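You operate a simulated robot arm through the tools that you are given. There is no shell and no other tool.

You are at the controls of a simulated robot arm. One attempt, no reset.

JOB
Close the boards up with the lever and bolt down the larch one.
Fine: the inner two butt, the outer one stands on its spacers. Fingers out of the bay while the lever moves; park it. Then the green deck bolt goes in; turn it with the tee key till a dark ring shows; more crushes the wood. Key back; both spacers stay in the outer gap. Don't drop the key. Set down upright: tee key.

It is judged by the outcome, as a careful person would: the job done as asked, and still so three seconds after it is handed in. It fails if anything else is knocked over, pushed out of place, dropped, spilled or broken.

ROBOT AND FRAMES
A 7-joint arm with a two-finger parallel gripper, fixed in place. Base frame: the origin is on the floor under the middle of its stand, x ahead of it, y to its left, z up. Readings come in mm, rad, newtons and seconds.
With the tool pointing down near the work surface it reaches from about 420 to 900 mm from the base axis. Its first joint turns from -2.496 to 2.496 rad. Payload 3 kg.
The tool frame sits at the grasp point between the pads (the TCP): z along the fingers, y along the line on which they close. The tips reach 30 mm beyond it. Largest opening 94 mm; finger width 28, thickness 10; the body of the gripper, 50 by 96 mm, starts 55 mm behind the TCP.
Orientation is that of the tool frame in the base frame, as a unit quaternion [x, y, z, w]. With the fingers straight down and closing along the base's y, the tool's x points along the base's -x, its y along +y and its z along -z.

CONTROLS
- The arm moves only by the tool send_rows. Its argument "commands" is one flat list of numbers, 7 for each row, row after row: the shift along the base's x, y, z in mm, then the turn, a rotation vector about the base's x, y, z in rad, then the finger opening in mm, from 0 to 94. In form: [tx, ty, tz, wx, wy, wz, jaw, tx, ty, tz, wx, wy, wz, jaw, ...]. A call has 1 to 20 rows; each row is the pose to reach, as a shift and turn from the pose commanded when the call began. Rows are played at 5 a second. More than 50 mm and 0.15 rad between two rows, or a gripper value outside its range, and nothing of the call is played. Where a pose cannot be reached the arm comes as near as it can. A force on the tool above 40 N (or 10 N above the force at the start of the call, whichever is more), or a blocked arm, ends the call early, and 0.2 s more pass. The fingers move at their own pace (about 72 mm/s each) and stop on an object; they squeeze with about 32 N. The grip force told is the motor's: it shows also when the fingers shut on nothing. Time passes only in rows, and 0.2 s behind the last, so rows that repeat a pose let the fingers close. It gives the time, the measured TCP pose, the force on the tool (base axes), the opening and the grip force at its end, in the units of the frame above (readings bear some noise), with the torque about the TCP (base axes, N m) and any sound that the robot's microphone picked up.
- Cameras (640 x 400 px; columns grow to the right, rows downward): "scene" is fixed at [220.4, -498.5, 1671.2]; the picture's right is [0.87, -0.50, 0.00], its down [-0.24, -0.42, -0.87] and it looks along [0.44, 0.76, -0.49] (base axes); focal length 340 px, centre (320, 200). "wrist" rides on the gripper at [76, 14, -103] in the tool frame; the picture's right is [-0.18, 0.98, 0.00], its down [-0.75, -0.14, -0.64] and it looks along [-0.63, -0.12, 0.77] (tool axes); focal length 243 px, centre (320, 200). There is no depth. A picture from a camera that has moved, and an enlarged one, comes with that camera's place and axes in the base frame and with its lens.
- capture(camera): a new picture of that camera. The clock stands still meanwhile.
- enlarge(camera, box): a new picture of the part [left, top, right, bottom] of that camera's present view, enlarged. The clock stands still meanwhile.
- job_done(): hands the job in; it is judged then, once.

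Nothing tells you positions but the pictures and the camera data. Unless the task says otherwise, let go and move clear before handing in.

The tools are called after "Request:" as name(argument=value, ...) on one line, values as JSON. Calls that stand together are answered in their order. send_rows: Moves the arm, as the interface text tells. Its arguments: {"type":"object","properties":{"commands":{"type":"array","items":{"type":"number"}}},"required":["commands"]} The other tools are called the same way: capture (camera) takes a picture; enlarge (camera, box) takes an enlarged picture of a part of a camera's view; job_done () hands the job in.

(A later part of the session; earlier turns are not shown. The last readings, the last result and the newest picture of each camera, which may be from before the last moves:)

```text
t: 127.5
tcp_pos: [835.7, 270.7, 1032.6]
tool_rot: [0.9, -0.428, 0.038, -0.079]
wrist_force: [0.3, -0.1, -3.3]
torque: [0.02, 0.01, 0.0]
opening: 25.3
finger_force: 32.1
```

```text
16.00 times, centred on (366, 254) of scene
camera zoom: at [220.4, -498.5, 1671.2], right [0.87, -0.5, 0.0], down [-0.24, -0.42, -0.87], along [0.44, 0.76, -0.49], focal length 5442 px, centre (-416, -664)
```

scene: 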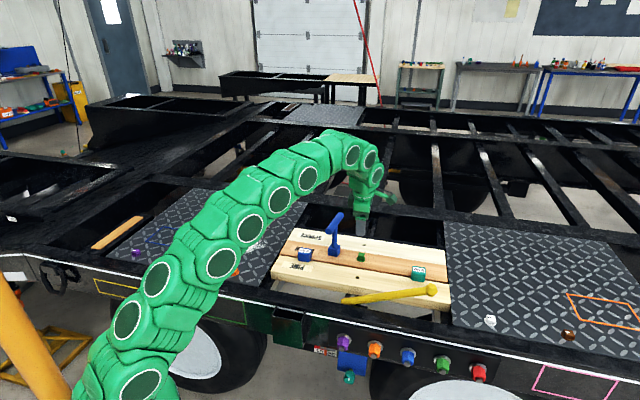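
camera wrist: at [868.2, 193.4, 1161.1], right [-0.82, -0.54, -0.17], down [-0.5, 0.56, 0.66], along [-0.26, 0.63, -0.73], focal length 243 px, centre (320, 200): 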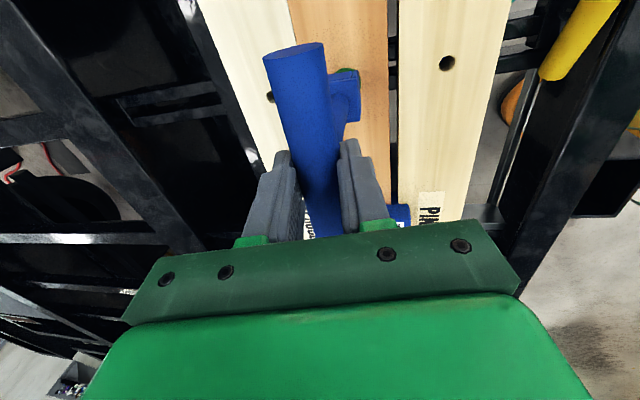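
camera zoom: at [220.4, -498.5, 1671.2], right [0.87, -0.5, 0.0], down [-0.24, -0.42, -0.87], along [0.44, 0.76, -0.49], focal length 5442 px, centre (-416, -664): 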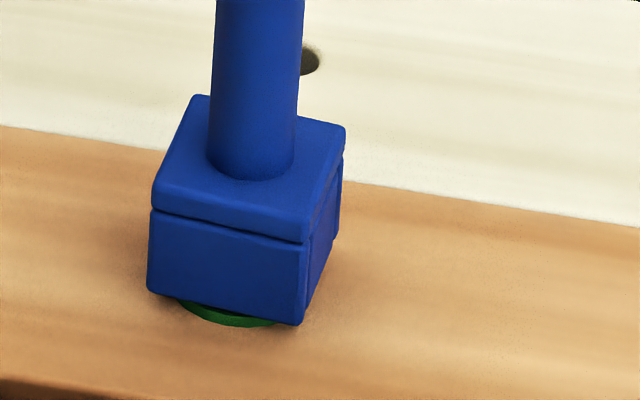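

Request:
send_rows(commands=[-0.07, 0.1, -0.3, 0, 0, -0.044, 12, -0.15, 0.2, -0.6, 0, 0, -0.087, 12, -0.15, 0.2, -0.6, 0, 0, -0.087, 12])

Request:
enlarge(camera="scene", box=[354, 244, 378, 264])

```text
t: 128.3
tcp_pos: [837.3, 271.9, 1031.0]
tool_rot: [0.88, -0.467, 0.04, -0.078]
wrist_force: [0.0, -1.1, -2.6]
torque: [-0.01, 0.03, -0.01]
opening: 25.4
finger_force: 31.8
```

```text
16.00 times, centred on (366, 254) of scene
camera zoom: at [220.4, -498.5, 1671.2], right [0.87, -0.5, 0.0], down [-0.24, -0.42, -0.87], along [0.44, 0.76, -0.49], focal length 5442 px, centre (-416, -664)
```

zoom: 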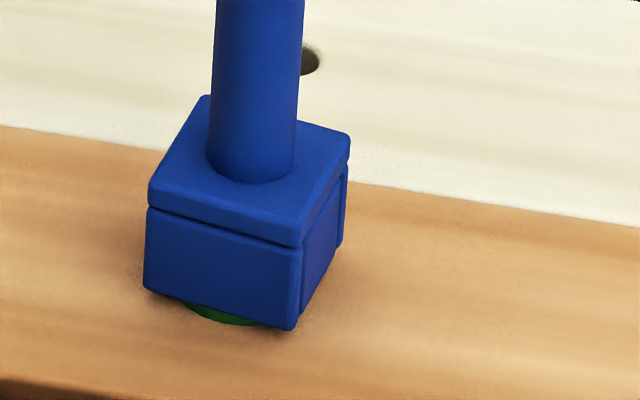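

Request:
send_rows(commands=[-0.07, 0.11, -0.1, 0, 0, -0.044, 12, -0.13, 0.22, -0.2, 0, 0, -0.087, 12, -0.18, 0.33, -0.3, 0, 0, -0.131, 12, -0.24, 0.43, -0.4, 0, 0, -0.175, 12, -0.24, 0.43, -0.4, 0, 0, -0.175, 12])

Request:
enlarge(camera="scene", box=[354, 244, 378, 264])

```text
t: 129.5
tcp_pos: [836.1, 272.9, 1031.7]
tool_rot: [0.836, -0.541, 0.048, -0.073]
wrist_force: [0.2, -0.9, -1.5]
torque: [-0.19, 0.14, 0.01]
opening: 25.4
finger_force: 31.7
```

```text
16.00 times, centred on (366, 254) of scene
camera zoom: at [220.4, -498.5, 1671.2], right [0.87, -0.5, 0.0], down [-0.24, -0.42, -0.87], along [0.44, 0.76, -0.49], focal length 5442 px, centre (-416, -664)
```

zoom: 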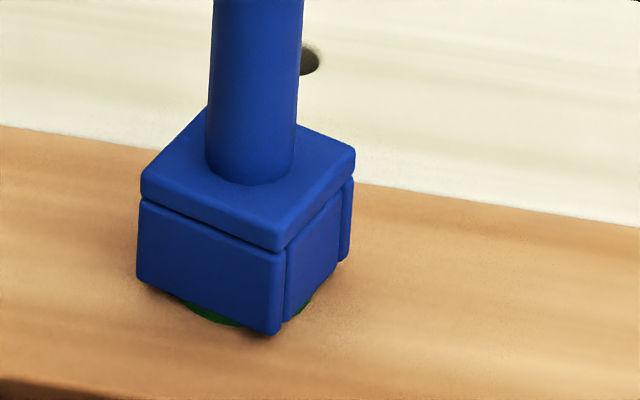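

Request:
send_rows(commands=[-0.05, 0.12, 0, 0, 0, -0.044, 12, -0.09, 0.24, 0, 0, 0, -0.087, 12, -0.13, 0.35, 0, 0, 0, -0.131, 12, -0.15, 0.46, 0, 0, 0, -0.175, 12, -0.15, 0.46, 0, 0, 0, -0.175, 12])

Request:
enlarge(camera="scene", box=[354, 244, 378, 264])

Request:
capture(camera="wrist")

```text
t: 130.7
tcp_pos: [836.1, 272.5, 1031.1]
tool_rot: [0.785, -0.613, 0.054, -0.071]
wrist_force: [0.5, -0.5, -2.8]
torque: [0.02, 0.01, 0.01]
opening: 25.1
finger_force: 32.3
```

```text
16.00 times, centred on (366, 254) of scene
camera zoom: at [220.4, -498.5, 1671.2], right [0.87, -0.5, 0.0], down [-0.24, -0.42, -0.87], along [0.44, 0.76, -0.49], focal length 5442 px, centre (-416, -664)
```

zoom: 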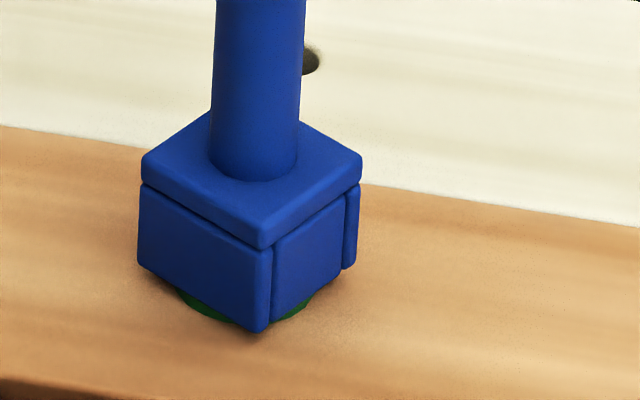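

```text
taken
camera wrist: at [823.6, 192.0, 1130.2], right [-0.98, -0.06, -0.17], down [-0.16, 0.74, 0.66], along [0.09, 0.67, -0.73], focal length 243 px, centre (320, 200)
```

wrist: 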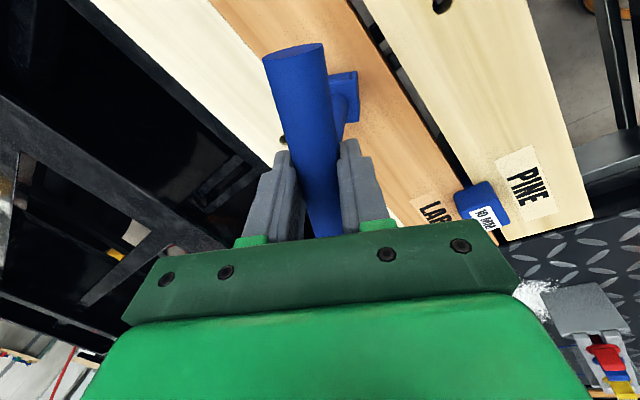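

No resistance yet (bolt still running in). Continuing clockwise in 10° increments.

Request:
send_rows(commands=[-0.02, 0.12, -0.1, 0, 0, -0.044, 12, -0.04, 0.24, -0.2, 0, 0, -0.087, 12, -0.05, 0.36, -0.3, 0, 0, -0.131, 12, -0.06, 0.48, -0.4, 0, 0, -0.175, 12, -0.06, 0.48, -0.4, 0, 0, -0.175, 12])

Request:
enlarge(camera="scene", box=[354, 244, 378, 264])

Request:
send_rows(commands=[0, 0.12, -0.1, 0, 0, -0.044, 12, 0.01, 0.24, -0.2, 0, 0, -0.087, 12, 0.02, 0.36, -0.3, 0, 0, -0.131, 12, 0.03, 0.48, -0.3, 0, 0, -0.175, 12, 0.03, 0.48, -0.3, 0, 0, -0.175, 12])

Request:
enlarge(camera="scene", box=[354, 244, 378, 264])

```text
t: 131.9
tcp_pos: [835.8, 273.5, 1031.3]
tool_rot: [0.728, -0.68, 0.059, -0.064]
wrist_force: [1.1, 5.1, 12.3]
torque: [0.61, 0.04, 0.09]
opening: 25.5
finger_force: 31.7
```

```text
16.00 times, centred on (366, 254) of scene
camera zoom: at [220.4, -498.5, 1671.2], right [0.87, -0.5, 0.0], down [-0.24, -0.42, -0.87], along [0.44, 0.76, -0.49], focal length 5442 px, centre (-416, -664)
```

zoom: 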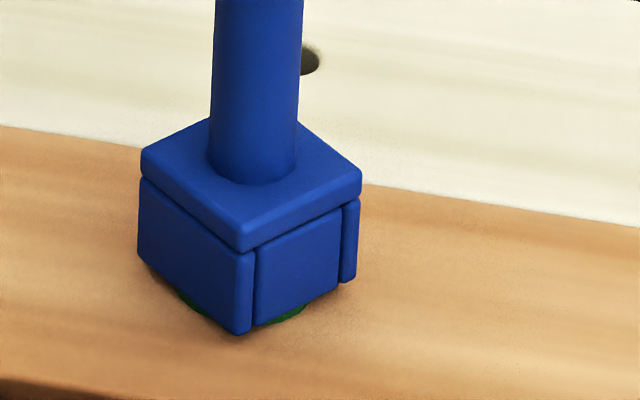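

```text
t: 133.1
tcp_pos: [836.2, 273.1, 1032.1]
tool_rot: [-0.667, 0.74, -0.064, 0.06]
wrist_force: [1.9, 5.1, 11.6]
torque: [0.62, -0.07, 0.1]
opening: 25.2
finger_force: 32.2
```

```text
16.00 times, centred on (366, 254) of scene
camera zoom: at [220.4, -498.5, 1671.2], right [0.87, -0.5, 0.0], down [-0.24, -0.42, -0.87], along [0.44, 0.76, -0.49], focal length 5442 px, centre (-416, -664)
```

zoom: 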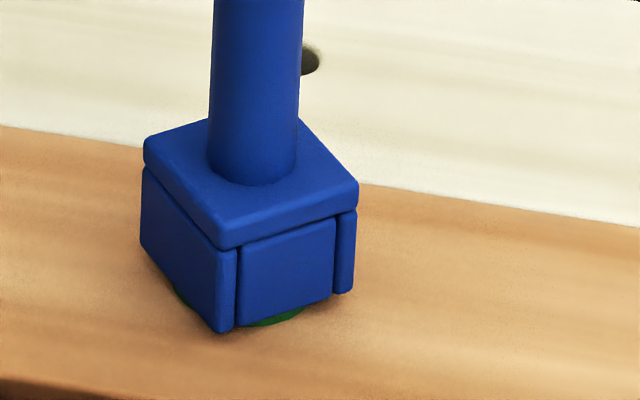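

Request:
send_rows(commands=[0.02, 0.12, 0.3, 0, 0, -0.044, 12, 0.05, 0.23, 0.6, 0, 0, -0.087, 12, 0.08, 0.35, 0.6, 0, 0, -0.131, 12, 0.12, 0.46, 0.6, 0, 0, -0.175, 12, 0.12, 0.46, 0.6, 0, 0, -0.175, 12])

Request:
enlarge(camera="scene", box=[354, 244, 378, 264])

Request:
enlarge(camera="wrist", box=[300, 40, 400, 140])

```text
t: 134.3
tcp_pos: [836.1, 275.3, 1030.7]
tool_rot: [-0.6, 0.795, -0.069, 0.052]
wrist_force: [0.4, 0.4, 2.9]
torque: [0.04, 0.08, 0.04]
opening: 25.2
finger_force: 32.2
```

```text
16.00 times, centred on (366, 254) of scene
camera zoom: at [220.4, -498.5, 1671.2], right [0.87, -0.5, 0.0], down [-0.24, -0.42, -0.87], along [0.44, 0.76, -0.49], focal length 5442 px, centre (-416, -664)
```

zoom: 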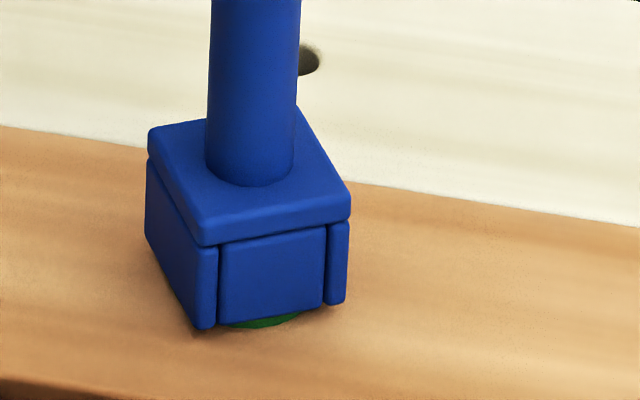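

```text
4.00 times, centred on (350, 90) of wrist
camera zoom: at [783.6, 210.7, 1129.4], right [-0.88, 0.44, -0.17], down [0.23, 0.72, 0.66], along [0.41, 0.54, -0.73], focal length 970 px, centre (200, 640)
```

zoom: 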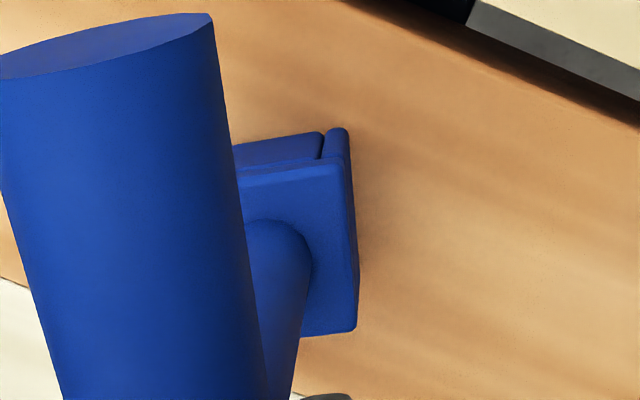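

Request:
send_rows(commands=[0.04, 0.11, 0, 0, 0, -0.044, 12, 0.08, 0.23, 0, 0, 0, -0.087, 12, 0.12, 0.34, 0, 0, 0, -0.131, 12, 0.17, 0.45, 0, 0, 0, -0.175, 12, 0.17, 0.45, 0, 0, 0, -0.175, 12])

Request:
enlarge(camera="scene", box=[354, 244, 378, 264])

Request:
send_rows(commands=[0.06, 0.11, 0, 0, 0, -0.044, 12, 0.12, 0.21, 0, 0, 0, -0.087, 12, 0.18, 0.32, 0, 0, 0, -0.131, 12, 0.25, 0.42, 0, 0, 0, -0.175, 12, 0.25, 0.42, 0, 0, 0, -0.175, 12])

Request:
enlarge(camera="scene", box=[354, 244, 378, 264])

```text
t: 135.5
tcp_pos: [835.2, 275.9, 1031.3]
tool_rot: [-0.527, 0.845, -0.074, 0.046]
wrist_force: [-0.8, 2.1, -4.2]
torque: [0.15, 0.14, 0.01]
opening: 25.3
finger_force: 32.3
```

```text
16.00 times, centred on (366, 254) of scene
camera zoom: at [220.4, -498.5, 1671.2], right [0.87, -0.5, 0.0], down [-0.24, -0.42, -0.87], along [0.44, 0.76, -0.49], focal length 5442 px, centre (-416, -664)
```

zoom: 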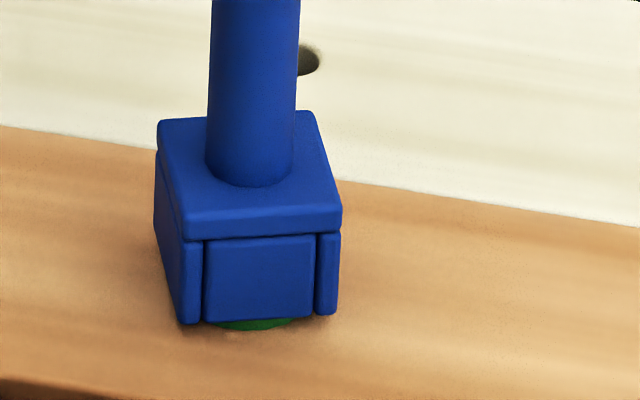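

```text
t: 136.7
tcp_pos: [836.6, 274.8, 1029.7]
tool_rot: [-0.451, 0.888, -0.078, 0.041]
wrist_force: [1.1, 0.9, -2.0]
torque: [0.04, -0.07, 0.02]
opening: 25.3
finger_force: 32.4
```

```text
16.00 times, centred on (366, 254) of scene
camera zoom: at [220.4, -498.5, 1671.2], right [0.87, -0.5, 0.0], down [-0.24, -0.42, -0.87], along [0.44, 0.76, -0.49], focal length 5442 px, centre (-416, -664)
```

zoom: 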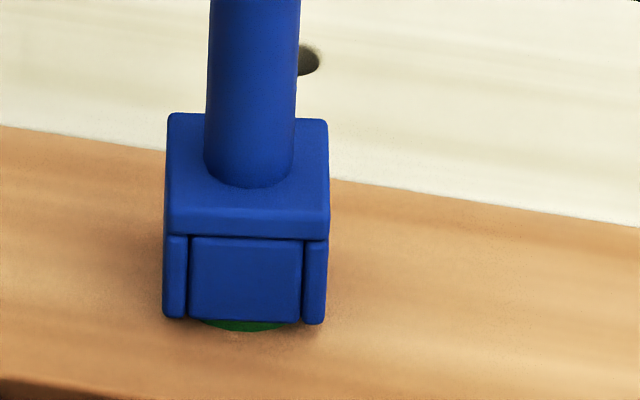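

Request:
enlarge(camera="scene", box=[361, 258, 371, 266])

Request:
send_rows(commands=[0.08, 0.09, -0.2, 0, 0, -0.044, 12, 0.15, 0.18, -0.4, 0, 0, -0.087, 12, 0.23, 0.27, -0.5, 0, 0, -0.131, 12, 0.31, 0.36, -0.5, 0, 0, -0.175, 12, 0.31, 0.36, -0.5, 0, 0, -0.175, 12])

Request:
enlarge(camera="scene", box=[354, 244, 378, 264])

```text
16.00 times, centred on (366, 262) of scene
camera zoom: at [220.4, -498.5, 1671.2], right [0.87, -0.5, 0.0], down [-0.24, -0.42, -0.87], along [0.44, 0.76, -0.49], focal length 5442 px, centre (-416, -792)
```

zoom: 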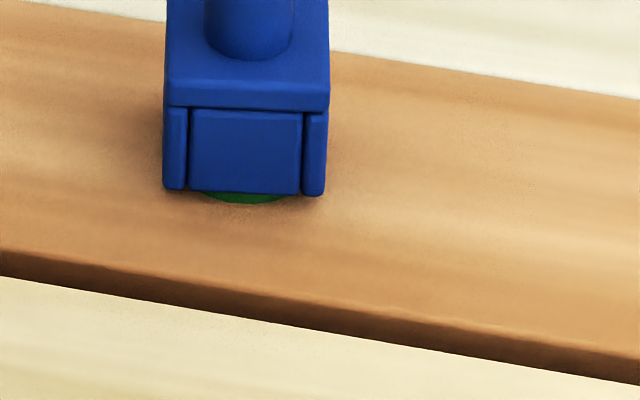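

```text
t: 137.9
tcp_pos: [836.9, 275.6, 1030.0]
tool_rot: [-0.372, 0.924, -0.082, 0.035]
wrist_force: [4.9, -0.3, 14.2]
torque: [0.21, -0.39, 0.13]
opening: 25.4
finger_force: 31.8
```

```text
16.00 times, centred on (366, 254) of scene
camera zoom: at [220.4, -498.5, 1671.2], right [0.87, -0.5, 0.0], down [-0.24, -0.42, -0.87], along [0.44, 0.76, -0.49], focal length 5442 px, centre (-416, -664)
```

zoom: 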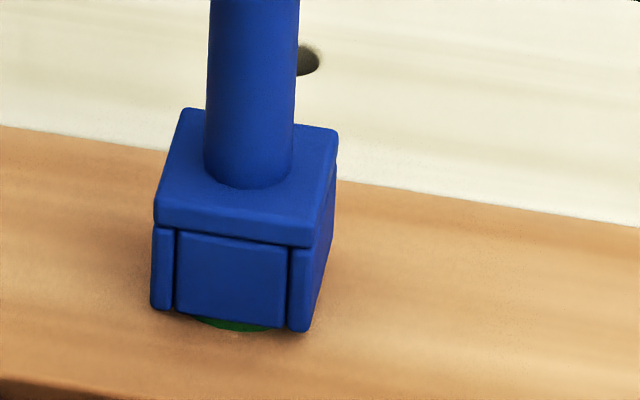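

90° turned so far with little resistance and no ring. I need to re-grip with the gripper leaning along the bar to continue. First unload, then open.

Request:
send_rows(commands=[0, 0, 0.5, 0, 0, 0, 12, 0, 0, 0.8, 0, 0, 0, 12, 0, 0, 0.8, 0, 0, 0, 12])

Request:
send_rows(commands=[0, 0, 0, 0, 0, 0, 27, 0, 0, 0, 0, 0, 0, 32, 0, 0, 0, 0, 0, 0, 44, 0, 0, 0, 0, 0, 0, 60])

Request:
enlarge(camera="scene", box=[335, 205, 395, 265])

Request:
capture(camera="wrist")

```text
t: 138.7
tcp_pos: [835.6, 275.4, 1031.9]
tool_rot: [-0.372, 0.924, -0.081, 0.033]
wrist_force: [1.4, 1.9, 3.9]
torque: [0.39, -0.13, -0.01]
opening: 25.4
finger_force: 31.9
```

```text
t: 139.7
tcp_pos: [837.1, 275.5, 1030.2]
tool_rot: [-0.373, 0.924, -0.082, 0.032]
wrist_force: [0.2, -0.6, -0.3]
torque: [-0.01, -0.01, 0.0]
opening: 60.0
finger_force: 0.1
```

```text
6.67 times, centred on (365, 235) of scene
camera zoom: at [220.4, -498.5, 1671.2], right [0.87, -0.5, 0.0], down [-0.24, -0.42, -0.87], along [0.44, 0.76, -0.49], focal length 2267 px, centre (20, -33)
```

zoom: 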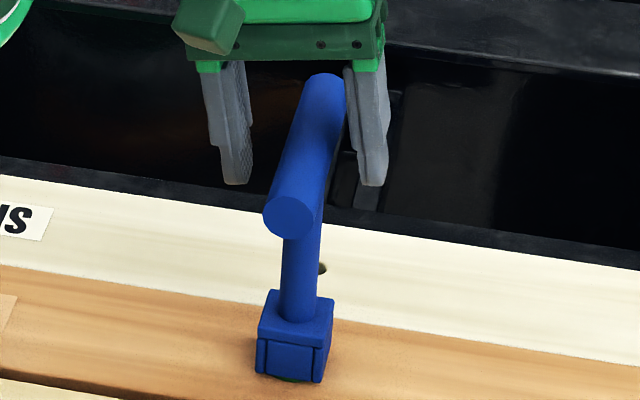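

```text
taken
camera wrist: at [758.6, 245.9, 1129.4], right [-0.54, 0.83, -0.17], down [0.56, 0.5, 0.66], along [0.63, 0.26, -0.73], focal length 243 px, centre (320, 200)
```

wrist: 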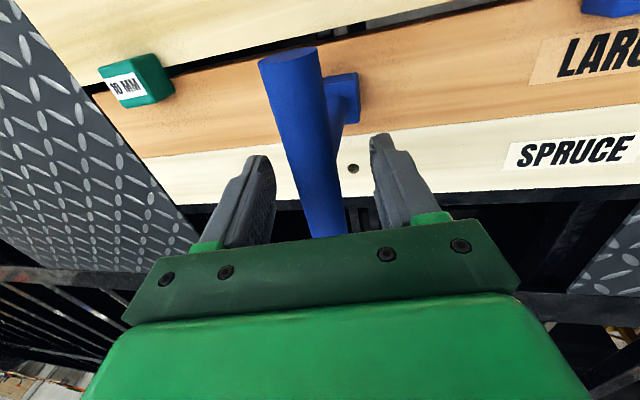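

The key stands securely on the bolt. Re-orienting the open gripper to lean along the bar.

Request:
send_rows(commands=[0, -0.8, 0.2, 0.049, -0.001, 0.003, 60, 0, -1.6, 0.4, 0.098, -0.002, 0.006, 60, 0, -2.4, 0.5, 0.148, -0.002, 0.009, 60, 0, -3.2, 0.5, 0.197, -0.003, 0.012, 60, 0, -3.9, 0.5, 0.246, -0.004, 0.015, 60, 0, -3.9, 0.5, 0.246, -0.004, 0.015, 60])

Request:
enlarge(camera="scene", box=[335, 205, 395, 265])

Request:
capture(camera="wrist")

```text
t: 141.1
tcp_pos: [836.3, 271.2, 1031.5]
tool_rot: [-0.372, 0.924, 0.032, 0.08]
wrist_force: [1.2, 0.5, -0.2]
torque: [0.02, 0.01, -0.01]
opening: 59.8
finger_force: 0.1
```

```text
6.67 times, centred on (365, 235) of scene
camera zoom: at [220.4, -498.5, 1671.2], right [0.87, -0.5, 0.0], down [-0.24, -0.42, -0.87], along [0.44, 0.76, -0.49], focal length 2267 px, centre (20, -33)
```

zoom: 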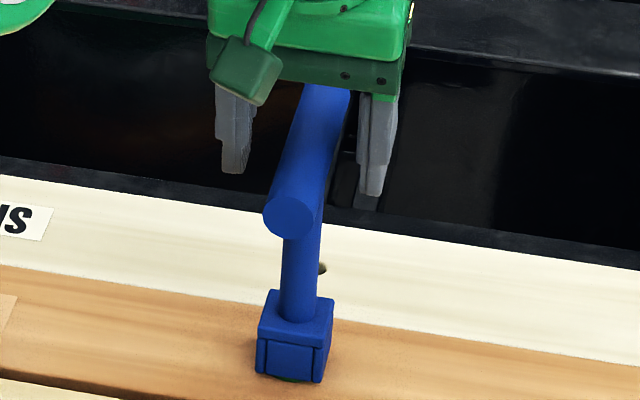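

```text
taken
camera wrist: at [759.3, 217.9, 1119.1], right [-0.55, 0.83, 0.03], down [0.55, 0.34, 0.76], along [0.63, 0.44, -0.65], focal length 243 px, centre (320, 200)
```

wrist: 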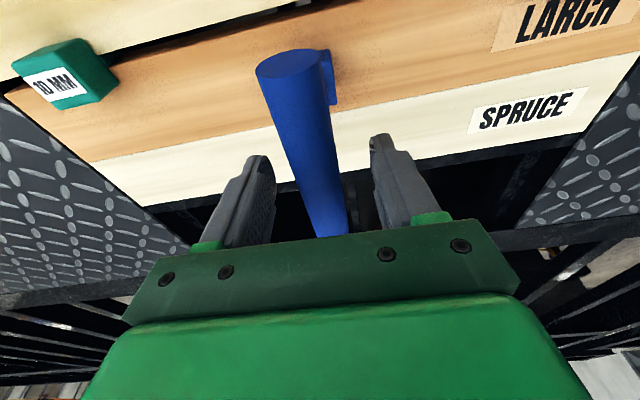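

Aligned. Closing on the bar again.

Request:
send_rows(commands=[0, 0, 0, 0, 0, 0, 40, 0, 0, 0, 0, 0, 0, 30, 0, 0, 0, 0, 0, 0, 26, 0, 0, 0, 0, 0, 0, 20, 0, 0, 0, 0, 0, 0, 12])

Request:
enlarge(camera="scene", box=[335, 205, 395, 265])

```text
t: 142.3
tcp_pos: [836.6, 271.7, 1031.5]
tool_rot: [-0.373, 0.924, 0.032, 0.081]
wrist_force: [0.4, -0.8, 0.7]
torque: [-0.02, 0.02, 0.04]
opening: 25.0
finger_force: 31.9
```

```text
6.67 times, centred on (365, 235) of scene
camera zoom: at [220.4, -498.5, 1671.2], right [0.87, -0.5, 0.0], down [-0.24, -0.42, -0.87], along [0.44, 0.76, -0.49], focal length 2267 px, centre (20, -33)
```

zoom: 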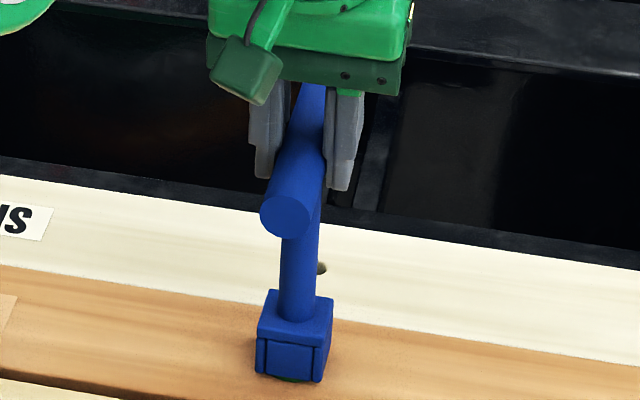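

Request:
send_rows(commands=[-0.08, 0.09, 0, 0, 0, -0.044, 12, -0.16, 0.18, 0, 0, 0, -0.087, 12, -0.24, 0.28, 0, 0, 0, -0.131, 12, -0.31, 0.38, 0, 0, 0, -0.175, 12, -0.31, 0.38, 0, 0, 0, -0.175, 12])

Request:
enlarge(camera="scene", box=[354, 244, 378, 264])

Request:
send_rows(commands=[-0.06, 0.1, -0.1, 0, 0, -0.044, 12, -0.12, 0.2, -0.2, 0, 0, -0.087, 12, -0.18, 0.31, -0.3, 0, 0, -0.131, 12, -0.24, 0.42, -0.3, 0, 0, -0.175, 12, -0.24, 0.42, -0.3, 0, 0, -0.175, 12])

Request:
enlarge(camera="scene", box=[354, 244, 378, 264])

```text
t: 143.5
tcp_pos: [836.4, 271.5, 1032.2]
tool_rot: [-0.289, 0.953, 0.025, 0.083]
wrist_force: [1.7, -1.2, 0.1]
torque: [-0.02, -0.09, 0.01]
opening: 25.5
finger_force: 32.1
```

```text
16.00 times, centred on (366, 254) of scene
camera zoom: at [220.4, -498.5, 1671.2], right [0.87, -0.5, 0.0], down [-0.24, -0.42, -0.87], along [0.44, 0.76, -0.49], focal length 5442 px, centre (-416, -664)
```

zoom: 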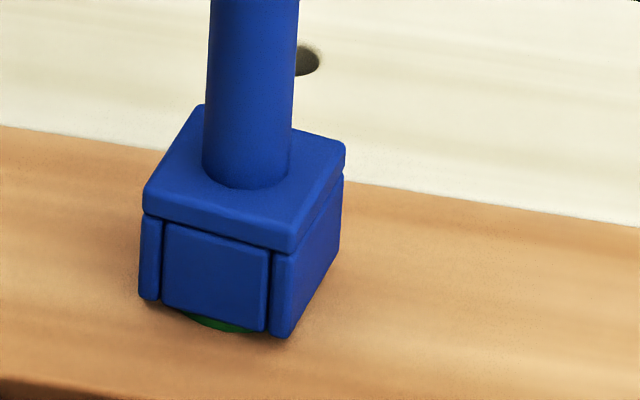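

```text
t: 144.7
tcp_pos: [836.0, 272.3, 1030.9]
tool_rot: [-0.205, 0.975, 0.018, 0.085]
wrist_force: [0.1, 0.3, -0.1]
torque: [0.06, -0.03, -0.05]
opening: 25.1
finger_force: 31.9
```

```text
16.00 times, centred on (366, 254) of scene
camera zoom: at [220.4, -498.5, 1671.2], right [0.87, -0.5, 0.0], down [-0.24, -0.42, -0.87], along [0.44, 0.76, -0.49], focal length 5442 px, centre (-416, -664)
```

zoom: 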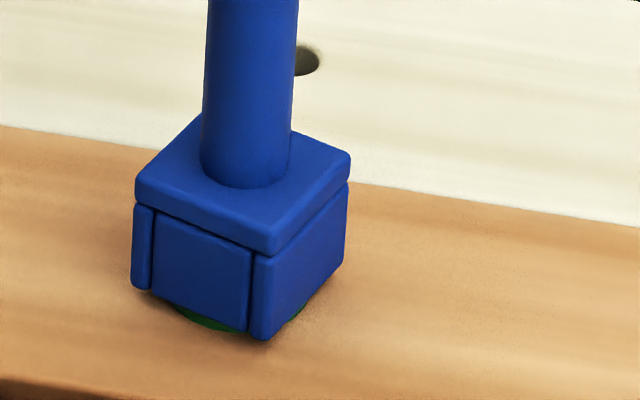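

Request:
send_rows(commands=[-0.05, 0.11, -0.1, 0, 0, -0.044, 12, -0.09, 0.22, -0.2, 0, 0, -0.087, 12, -0.12, 0.34, -0.3, 0, 0, -0.131, 12, -0.15, 0.46, -0.3, 0, 0, -0.175, 12, -0.15, 0.46, -0.3, 0, 0, -0.175, 12])

Request:
enlarge(camera="scene", box=[354, 244, 378, 264])

Request:
send_rows(commands=[-0.03, 0.11, -0.1, 0, 0, -0.044, 12, -0.05, 0.23, -0.2, 0, 0, -0.087, 12, -0.07, 0.35, -0.2, 0, 0, -0.131, 12, -0.08, 0.48, -0.2, 0, 0, -0.175, 12, -0.08, 0.48, -0.2, 0, 0, -0.175, 12])

Request:
enlarge(camera="scene", box=[354, 244, 378, 264])

```text
t: 145.9
tcp_pos: [834.9, 273.1, 1030.6]
tool_rot: [-0.118, 0.989, 0.009, 0.087]
wrist_force: [0.2, -0.3, 1.0]
torque: [0.0, 0.05, 0.0]
opening: 25.5
finger_force: 31.8
```

```text
16.00 times, centred on (366, 254) of scene
camera zoom: at [220.4, -498.5, 1671.2], right [0.87, -0.5, 0.0], down [-0.24, -0.42, -0.87], along [0.44, 0.76, -0.49], focal length 5442 px, centre (-416, -664)
```

zoom: 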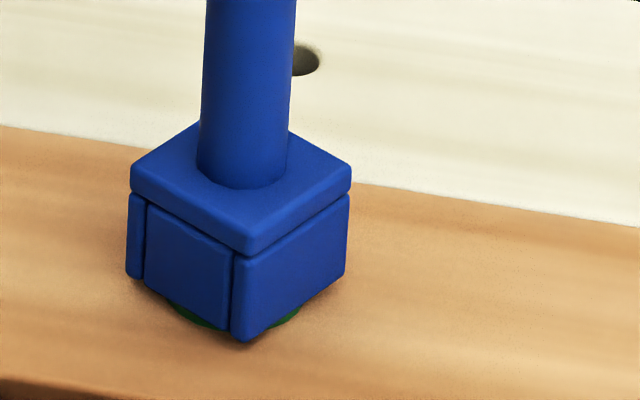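

```text
t: 147.1
tcp_pos: [836.0, 273.3, 1030.5]
tool_rot: [-0.032, 0.996, 0.003, 0.087]
wrist_force: [-3.5, 0.4, 3.0]
torque: [0.14, 0.36, 0.08]
opening: 25.2
finger_force: 32.0
```

```text
16.00 times, centred on (366, 254) of scene
camera zoom: at [220.4, -498.5, 1671.2], right [0.87, -0.5, 0.0], down [-0.24, -0.42, -0.87], along [0.44, 0.76, -0.49], focal length 5442 px, centre (-416, -664)
```

zoom: 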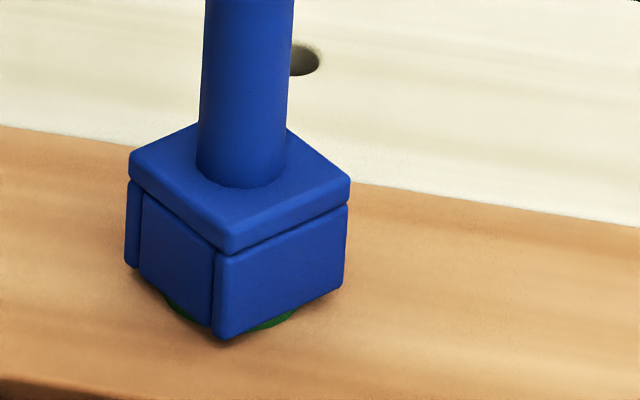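

Request:
send_rows(commands=[-0.1, 0.12, 0, 0, 0, -0.044, 12, -0.2, 0.24, 0, 0, 0, -0.087, 12, -0.3, 0.36, 0, 0, 0, -0.131, 12, -0.4, 0.48, 0, 0, 0, -0.175, 12, -0.4, 0.48, 0, 0, 0, -0.175, 12])

Request:
enlarge(camera="scene", box=[354, 244, 378, 264])

Request:
send_rows(commands=[0.03, 0.12, 0, 0, 0, -0.044, 12, 0.06, 0.23, 0, 0, 0, -0.087, 12, 0.09, 0.35, 0, 0, 0, -0.131, 12, 0.12, 0.46, 0, 0, 0, -0.175, 12, 0.12, 0.46, 0, 0, 0, -0.175, 12])

Request:
enlarge(camera="scene", box=[354, 244, 378, 264])

```text
t: 148.3
tcp_pos: [835.1, 273.5, 1031.4]
tool_rot: [0.055, 0.995, -0.005, 0.087]
wrist_force: [-3.2, -1.4, 12.1]
torque: [0.08, 0.37, 0.05]
opening: 25.1
finger_force: 32.1
```

```text
16.00 times, centred on (366, 254) of scene
camera zoom: at [220.4, -498.5, 1671.2], right [0.87, -0.5, 0.0], down [-0.24, -0.42, -0.87], along [0.44, 0.76, -0.49], focal length 5442 px, centre (-416, -664)
```

zoom: 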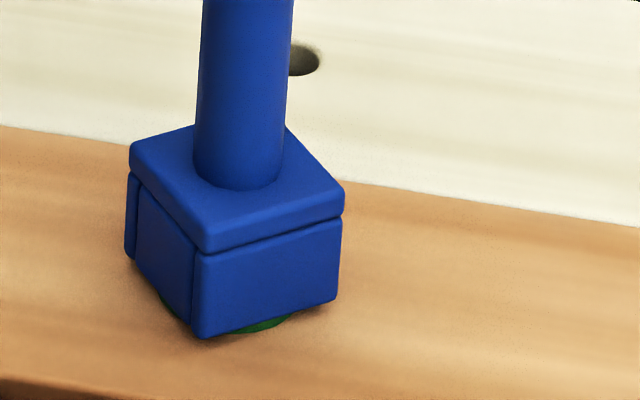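

```text
t: 149.5
tcp_pos: [836.3, 275.2, 1031.5]
tool_rot: [0.142, 0.986, -0.013, 0.087]
wrist_force: [-3.0, -1.4, 16.8]
torque: [0.13, 0.41, 0.11]
opening: 25.5
finger_force: 32.3
```

```text
16.00 times, centred on (366, 254) of scene
camera zoom: at [220.4, -498.5, 1671.2], right [0.87, -0.5, 0.0], down [-0.24, -0.42, -0.87], along [0.44, 0.76, -0.49], focal length 5442 px, centre (-416, -664)
```

zoom: 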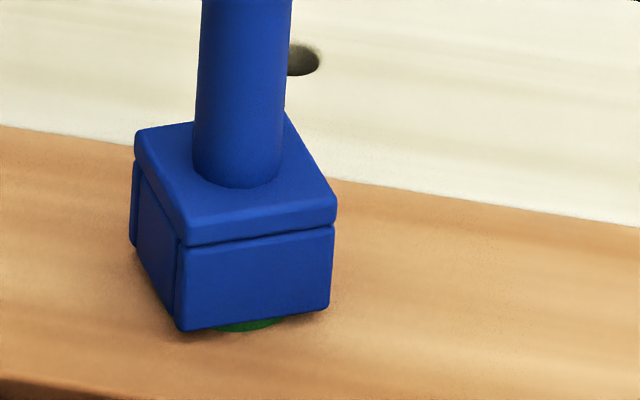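

Request:
send_rows(commands=[0, 0.11, 0.4, 0, 0, -0.044, 12, 0, 0.22, 0.7, 0, 0, -0.087, 12, 0.05, 0.34, 0.7, 0, 0, -0.131, 12, 0.1, 0.45, 0.7, 0, 0, -0.175, 12, 0.1, 0.45, 0.7, 0, 0, -0.175, 12])

Request:
enlarge(camera="scene", box=[354, 244, 378, 264])

Request:
send_rows(commands=[0.06, 0.11, 0, 0, 0, -0.044, 12, 0.12, 0.21, 0, 0, 0, -0.087, 12, 0.18, 0.32, 0, 0, 0, -0.131, 12, 0.25, 0.42, 0, 0, 0, -0.175, 12, 0.25, 0.42, 0, 0, 0, -0.175, 12])

Request:
enlarge(camera="scene", box=[354, 244, 378, 264])

```text
t: 150.7
tcp_pos: [836.3, 275.6, 1031.6]
tool_rot: [0.227, 0.97, -0.02, 0.084]
wrist_force: [0.2, -0.8, 0.3]
torque: [-0.08, -0.21, 0.0]
opening: 25.2
finger_force: 31.9
```

```text
16.00 times, centred on (366, 254) of scene
camera zoom: at [220.4, -498.5, 1671.2], right [0.87, -0.5, 0.0], down [-0.24, -0.42, -0.87], along [0.44, 0.76, -0.49], focal length 5442 px, centre (-416, -664)
```

zoom: 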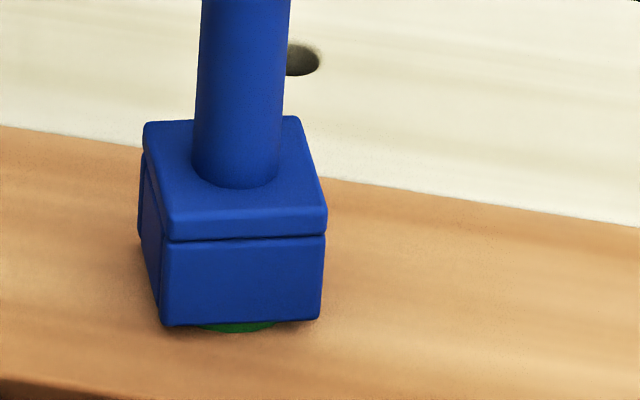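

```text
t: 151.9
tcp_pos: [836.3, 275.1, 1030.6]
tool_rot: [0.31, 0.947, -0.028, 0.082]
wrist_force: [-1.9, -1.9, 6.5]
torque: [-0.22, 0.08, 0.06]
opening: 25.3
finger_force: 31.7
```

```text
16.00 times, centred on (366, 254) of scene
camera zoom: at [220.4, -498.5, 1671.2], right [0.87, -0.5, 0.0], down [-0.24, -0.42, -0.87], along [0.44, 0.76, -0.49], focal length 5442 px, centre (-416, -664)
```

zoom: 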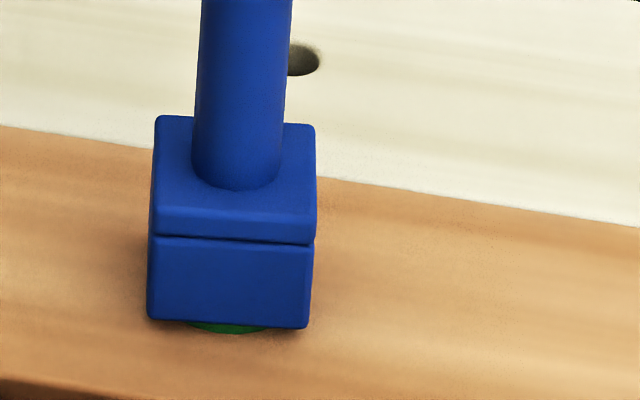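

Request:
send_rows(commands=[0.08, 0.09, 0, 0, 0, -0.044, 12, 0.15, 0.18, 0, 0, 0, -0.087, 12, 0.23, 0.27, 0, 0, 0, -0.131, 12, 0.31, 0.36, 0, 0, 0, -0.175, 12, 0.31, 0.36, 0, 0, 0, -0.175, 12])

Request:
enlarge(camera="scene", box=[354, 244, 378, 264])

Request:
send_rows(commands=[0.1, 0.08, 0, 0, 0, -0.044, 12, 0.19, 0.16, 0, 0, 0, -0.087, 12, 0.28, 0.24, 0, 0, 0, -0.131, 12, 0.38, 0.31, 0, 0, 0, -0.175, 12, 0.38, 0.31, 0, 0, 0, -0.175, 12])

Request:
enlarge(camera="scene", box=[354, 244, 378, 264])

```text
t: 153.1
tcp_pos: [837.0, 275.4, 1031.7]
tool_rot: [0.393, 0.916, -0.035, 0.08]
wrist_force: [3.2, -2.5, 0.2]
torque: [-0.41, -0.36, 0.0]
opening: 25.1
finger_force: 31.8
```

```text
16.00 times, centred on (366, 254) of scene
camera zoom: at [220.4, -498.5, 1671.2], right [0.87, -0.5, 0.0], down [-0.24, -0.42, -0.87], along [0.44, 0.76, -0.49], focal length 5442 px, centre (-416, -664)
```

zoom: 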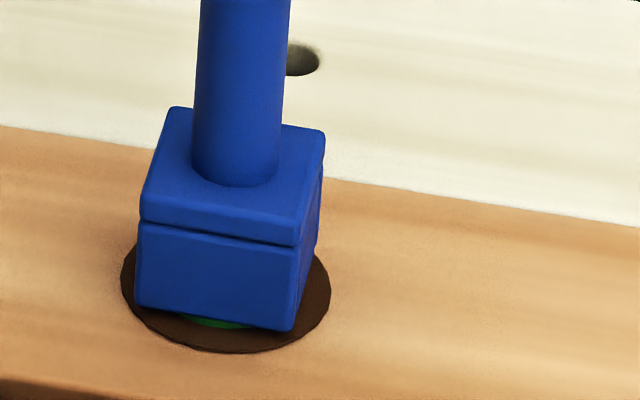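

```text
t: 154.3
tcp_pos: [836.6, 275.6, 1031.6]
tool_rot: [0.472, 0.877, -0.043, 0.076]
wrist_force: [2.0, -4.6, -0.3]
torque: [-0.59, -0.28, 0.01]
opening: 25.5
finger_force: 31.9
```

```text
16.00 times, centred on (366, 254) of scene
camera zoom: at [220.4, -498.5, 1671.2], right [0.87, -0.5, 0.0], down [-0.24, -0.42, -0.87], along [0.44, 0.76, -0.49], focal length 5442 px, centre (-416, -664)
```

zoom: 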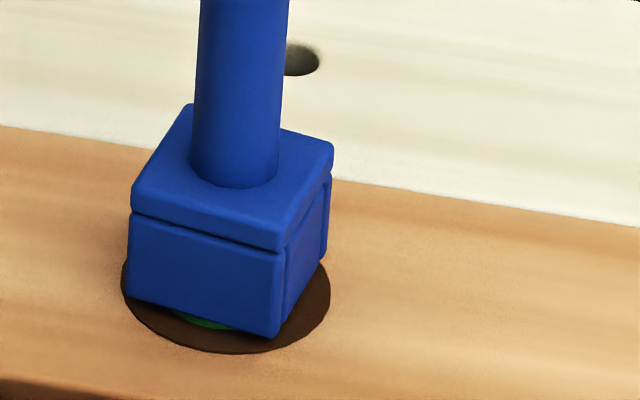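

The dark ring has appeared around the flange — stop turning now. I'll release the key and re-grip it with an inward lean so I can lift it straight off.

Request:
send_rows(commands=[0, 0, 0, 0, 0, 0, 26, 0, 0, 0, 0, 0, 0, 30, 0, 0, 0, 0, 0, 0, 42, 0, 0, 0, 0, 0, 0, 60, 0, 0, 0, 0, 0, 0, 60])

Request:
enlarge(camera="scene", box=[335, 205, 395, 265])

Request:
capture(camera="wrist")

```text
t: 155.5
tcp_pos: [836.7, 276.2, 1032.4]
tool_rot: [0.471, 0.878, -0.042, 0.077]
wrist_force: [0.4, -0.2, 0.0]
torque: [-0.04, -0.01, 0.03]
opening: 60.2
finger_force: 0.0
```

```text
6.67 times, centred on (365, 235) of scene
camera zoom: at [220.4, -498.5, 1671.2], right [0.87, -0.5, 0.0], down [-0.24, -0.42, -0.87], along [0.44, 0.76, -0.49], focal length 2267 px, centre (20, -33)
```

zoom: 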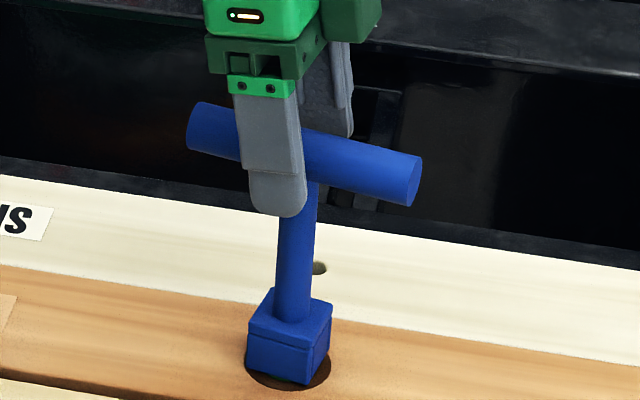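

```text
taken
camera wrist: at [796.5, 362.5, 1119.5], right [0.92, 0.39, 0.03], down [0.23, -0.6, 0.76], along [0.32, -0.69, -0.65], focal length 243 px, centre (320, 200)
```

wrist: 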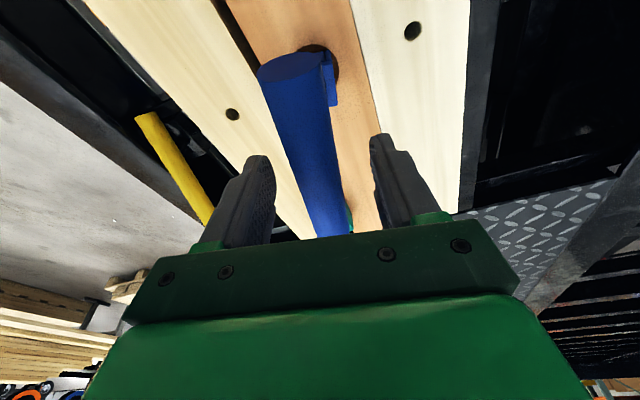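

Request:
send_rows(commands=[-0.2, -0.8, 0.2, 0.048, -0.01, 0.003, 60, -0.3, -1.6, 0.4, 0.097, -0.02, 0.006, 60, -0.5, -2.4, 0.5, 0.145, -0.03, 0.009, 60, -0.7, -3.1, 0.5, 0.193, -0.04, 0.012, 60, -0.8, -3.9, 0.5, 0.241, -0.049, 0.015, 60, -0.8, -3.9, 0.5, 0.241, -0.049, 0.015, 60])

Request:
enlarge(camera="scene", box=[335, 205, 395, 265])

Request:
capture(camera="wrist")

```text
t: 156.9
tcp_pos: [836.4, 273.3, 1031.9]
tool_rot: [0.471, 0.878, 0.077, 0.041]
wrist_force: [-0.6, 0.1, 0.1]
torque: [0.03, -0.03, 0.02]
opening: 60.0
finger_force: 0.1
```

```text
6.67 times, centred on (365, 235) of scene
camera zoom: at [220.4, -498.5, 1671.2], right [0.87, -0.5, 0.0], down [-0.24, -0.42, -0.87], along [0.44, 0.76, -0.49], focal length 2267 px, centre (20, -33)
```

zoom: 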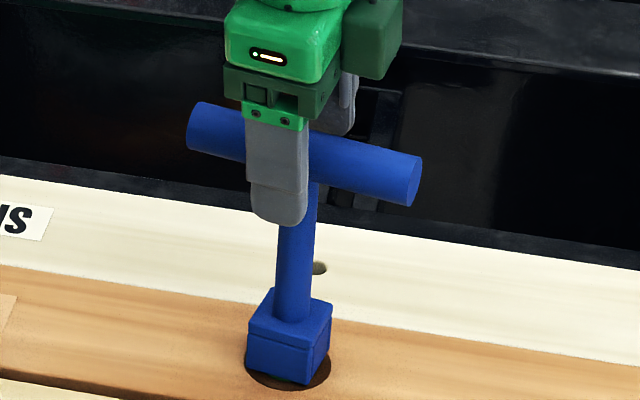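

```text
taken
camera wrist: at [790.3, 334.4, 1135.2], right [0.91, 0.38, 0.17], down [0.21, -0.77, 0.61], along [0.36, -0.52, -0.78], focal length 243 px, centre (320, 200)
```

wrist: 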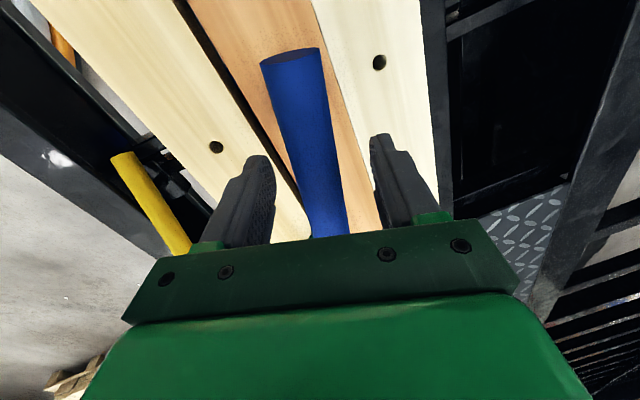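

Request:
send_rows(commands=[0, 0, 0, 0, 0, 0, 40, 0, 0, 0, 0, 0, 0, 30, 0, 0, 0, 0, 0, 0, 26, 0, 0, 0, 0, 0, 0, 20, 0, 0, 0, 0, 0, 0, 12])

Request:
enlarge(camera="scene", box=[335, 205, 395, 265])

```text
t: 158.1
tcp_pos: [836.3, 271.7, 1030.9]
tool_rot: [0.471, 0.878, 0.077, 0.041]
wrist_force: [-1.2, -0.8, -0.8]
torque: [-0.09, 0.14, 0.02]
opening: 25.5
finger_force: 32.3
```

```text
6.67 times, centred on (365, 235) of scene
camera zoom: at [220.4, -498.5, 1671.2], right [0.87, -0.5, 0.0], down [-0.24, -0.42, -0.87], along [0.44, 0.76, -0.49], focal length 2267 px, centre (20, -33)
```

zoom: 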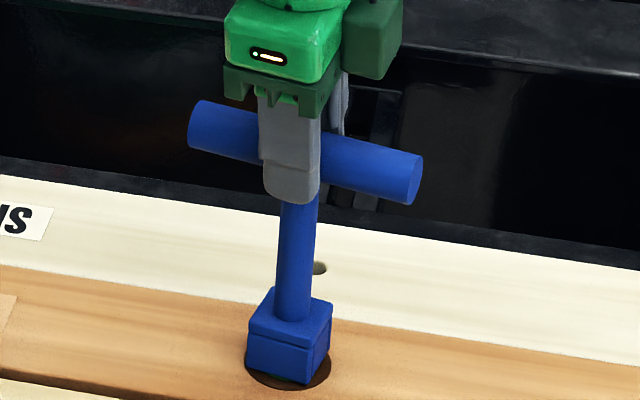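

Lifting the key straight off in small steps, watching for any drag.

Request:
send_rows(commands=[0, 0, 1.5, 0, 0, 0, 12, 0, 0, 3, 0, 0, 0, 12, 0, 0, 5, 0, 0, 0, 12, 0, 0, 5, 0, 0, 0, 12])

Request:
send_rows(commands=[0, 0, 2, 0, 0, 0, 12, 0, 0, 5, 0, 0, 0, 12, 0, 0, 8, 0, 0, 0, 12, 0, 0, 8, 0, 0, 0, 12])

Request:
enlarge(camera="scene", box=[335, 205, 395, 265])

```text
t: 159.1
tcp_pos: [836.1, 271.5, 1037.4]
tool_rot: [0.47, 0.878, 0.077, 0.042]
wrist_force: [-0.6, -0.3, -2.9]
torque: [-0.08, 0.07, 0.03]
opening: 25.3
finger_force: 31.8
```

```text
t: 160.1
tcp_pos: [835.8, 272.5, 1045.1]
tool_rot: [0.471, 0.878, 0.077, 0.041]
wrist_force: [-1.0, 0.1, -3.0]
torque: [-0.03, 0.1, -0.01]
opening: 25.1
finger_force: 31.8
```

```text
6.67 times, centred on (365, 235) of scene
camera zoom: at [220.4, -498.5, 1671.2], right [0.87, -0.5, 0.0], down [-0.24, -0.42, -0.87], along [0.44, 0.76, -0.49], focal length 2267 px, centre (20, -33)
```

zoom: 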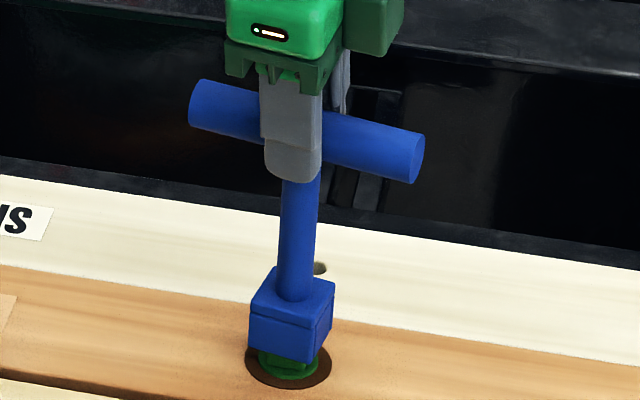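

Request:
send_rows(commands=[0, 0, 3, 0, 0, 0, 12, 0, 0, 6, 0, 0, 0, 12, 0, 0, 10, 0, 0, 0, 12, 0, 0, 14, 0, 0, 0, 12, 0, 0, 18, 0, 0, 0, 12, 0, 0, 18, 0, 0, 0, 12])

Request:
enlarge(camera="scene", box=[335, 205, 395, 265])

Request:
enlarge(camera="scene", box=[350, 240, 382, 268])

```text
t: 161.5
tcp_pos: [836.5, 271.8, 1063.4]
tool_rot: [0.471, 0.878, 0.075, 0.04]
wrist_force: [0.0, 0.9, -3.9]
torque: [0.0, -0.02, 0.0]
opening: 25.6
finger_force: 31.7
```

```text
6.67 times, centred on (365, 235) of scene
camera zoom: at [220.4, -498.5, 1671.2], right [0.87, -0.5, 0.0], down [-0.24, -0.42, -0.87], along [0.44, 0.76, -0.49], focal length 2267 px, centre (20, -33)
```

zoom: 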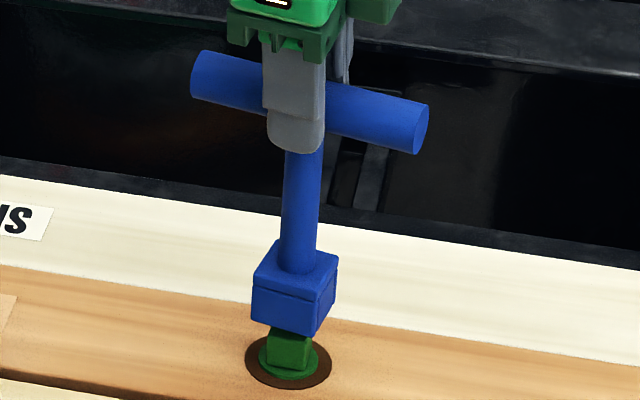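

```text
14.29 times, centred on (366, 254) of scene
camera zoom: at [220.4, -498.5, 1671.2], right [0.87, -0.5, 0.0], down [-0.24, -0.42, -0.87], along [0.44, 0.76, -0.49], focal length 4859 px, centre (-337, -571)
```

zoom: 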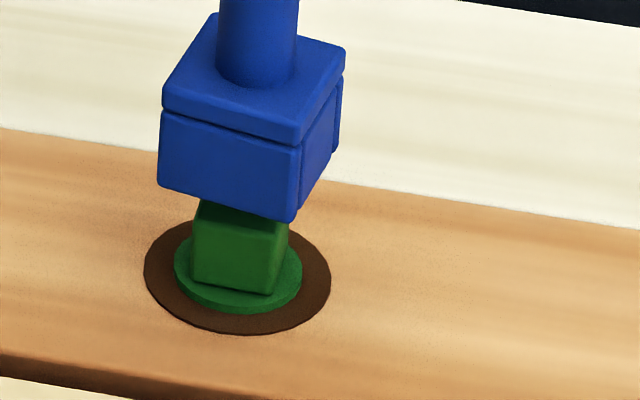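

The key is clear of the bolt and the ring is visible. Now carrying the key slowly back toward its original spot (≈(604,604)), keeping it high and level.

Request:
send_rows(commands=[-1.2, 1.6, 1, 0, 0, 0, 12, -4.1, 5.7, 3, 0, 0, 0.005, 12, -8.1, 11.4, 5, 0, 0, 0.01, 12, -13.3, 18.8, 7, 0, 0, 0.015, 12, -19.1, 26.9, 8, 0, 0, 0.02, 12, -24.9, 35.1, 8, 0, 0, 0.025, 12, -30.7, 43.2, 8, 0, 0, 0.03, 12, -36.5, 51.4, 8, 0, 0, 0.035, 12, -42.2, 59.5, 8, 0, 0, 0.04, 12, -48, 67.7, 8, 0, 0, 0.045, 12, -53.8, 75.8, 8, 0, 0, 0.05, 12, -59.6, 84, 8, 0, 0, 0.055, 12, -65.4, 92.2, 8, 0, 0, 0.06, 12, -71.2, 100.3, 8, 0, 0, 0.065, 12, -77, 108.5, 8, 0, 0, 0.07, 12, -82.8, 116.6, 8, 0, 0, 0.075, 12, -88, 124, 8, 0, 0, 0.08, 12, -91.4, 128.8, 8, 0, 0, 0.085, 12, -92.6, 130.5, 8, 0, 0, 0.09, 12])

Request:
enlarge(camera="scene", box=[280, 170, 400, 270])

```text
t: 165.5
tcp_pos: [742.1, 403.0, 1069.9]
tool_rot: [0.431, 0.898, 0.079, 0.038]
wrist_force: [-0.9, -0.4, -3.6]
torque: [-0.01, -0.01, 0.04]
opening: 25.3
finger_force: 32.5
```

```text
4.00 times, centred on (340, 220) of scene
camera zoom: at [220.4, -498.5, 1671.2], right [0.87, -0.5, 0.0], down [-0.24, -0.42, -0.87], along [0.44, 0.76, -0.49], focal length 1360 px, centre (240, 120)
```

zoom: 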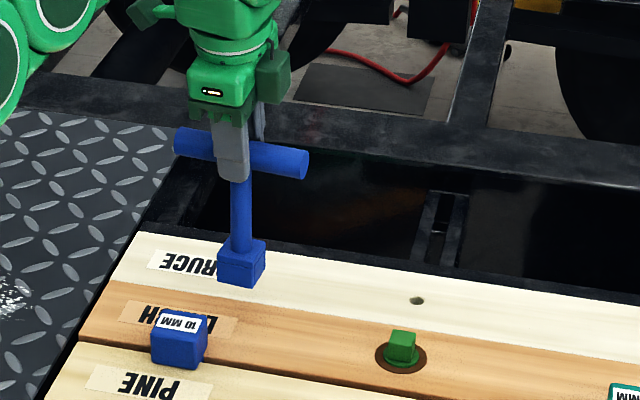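

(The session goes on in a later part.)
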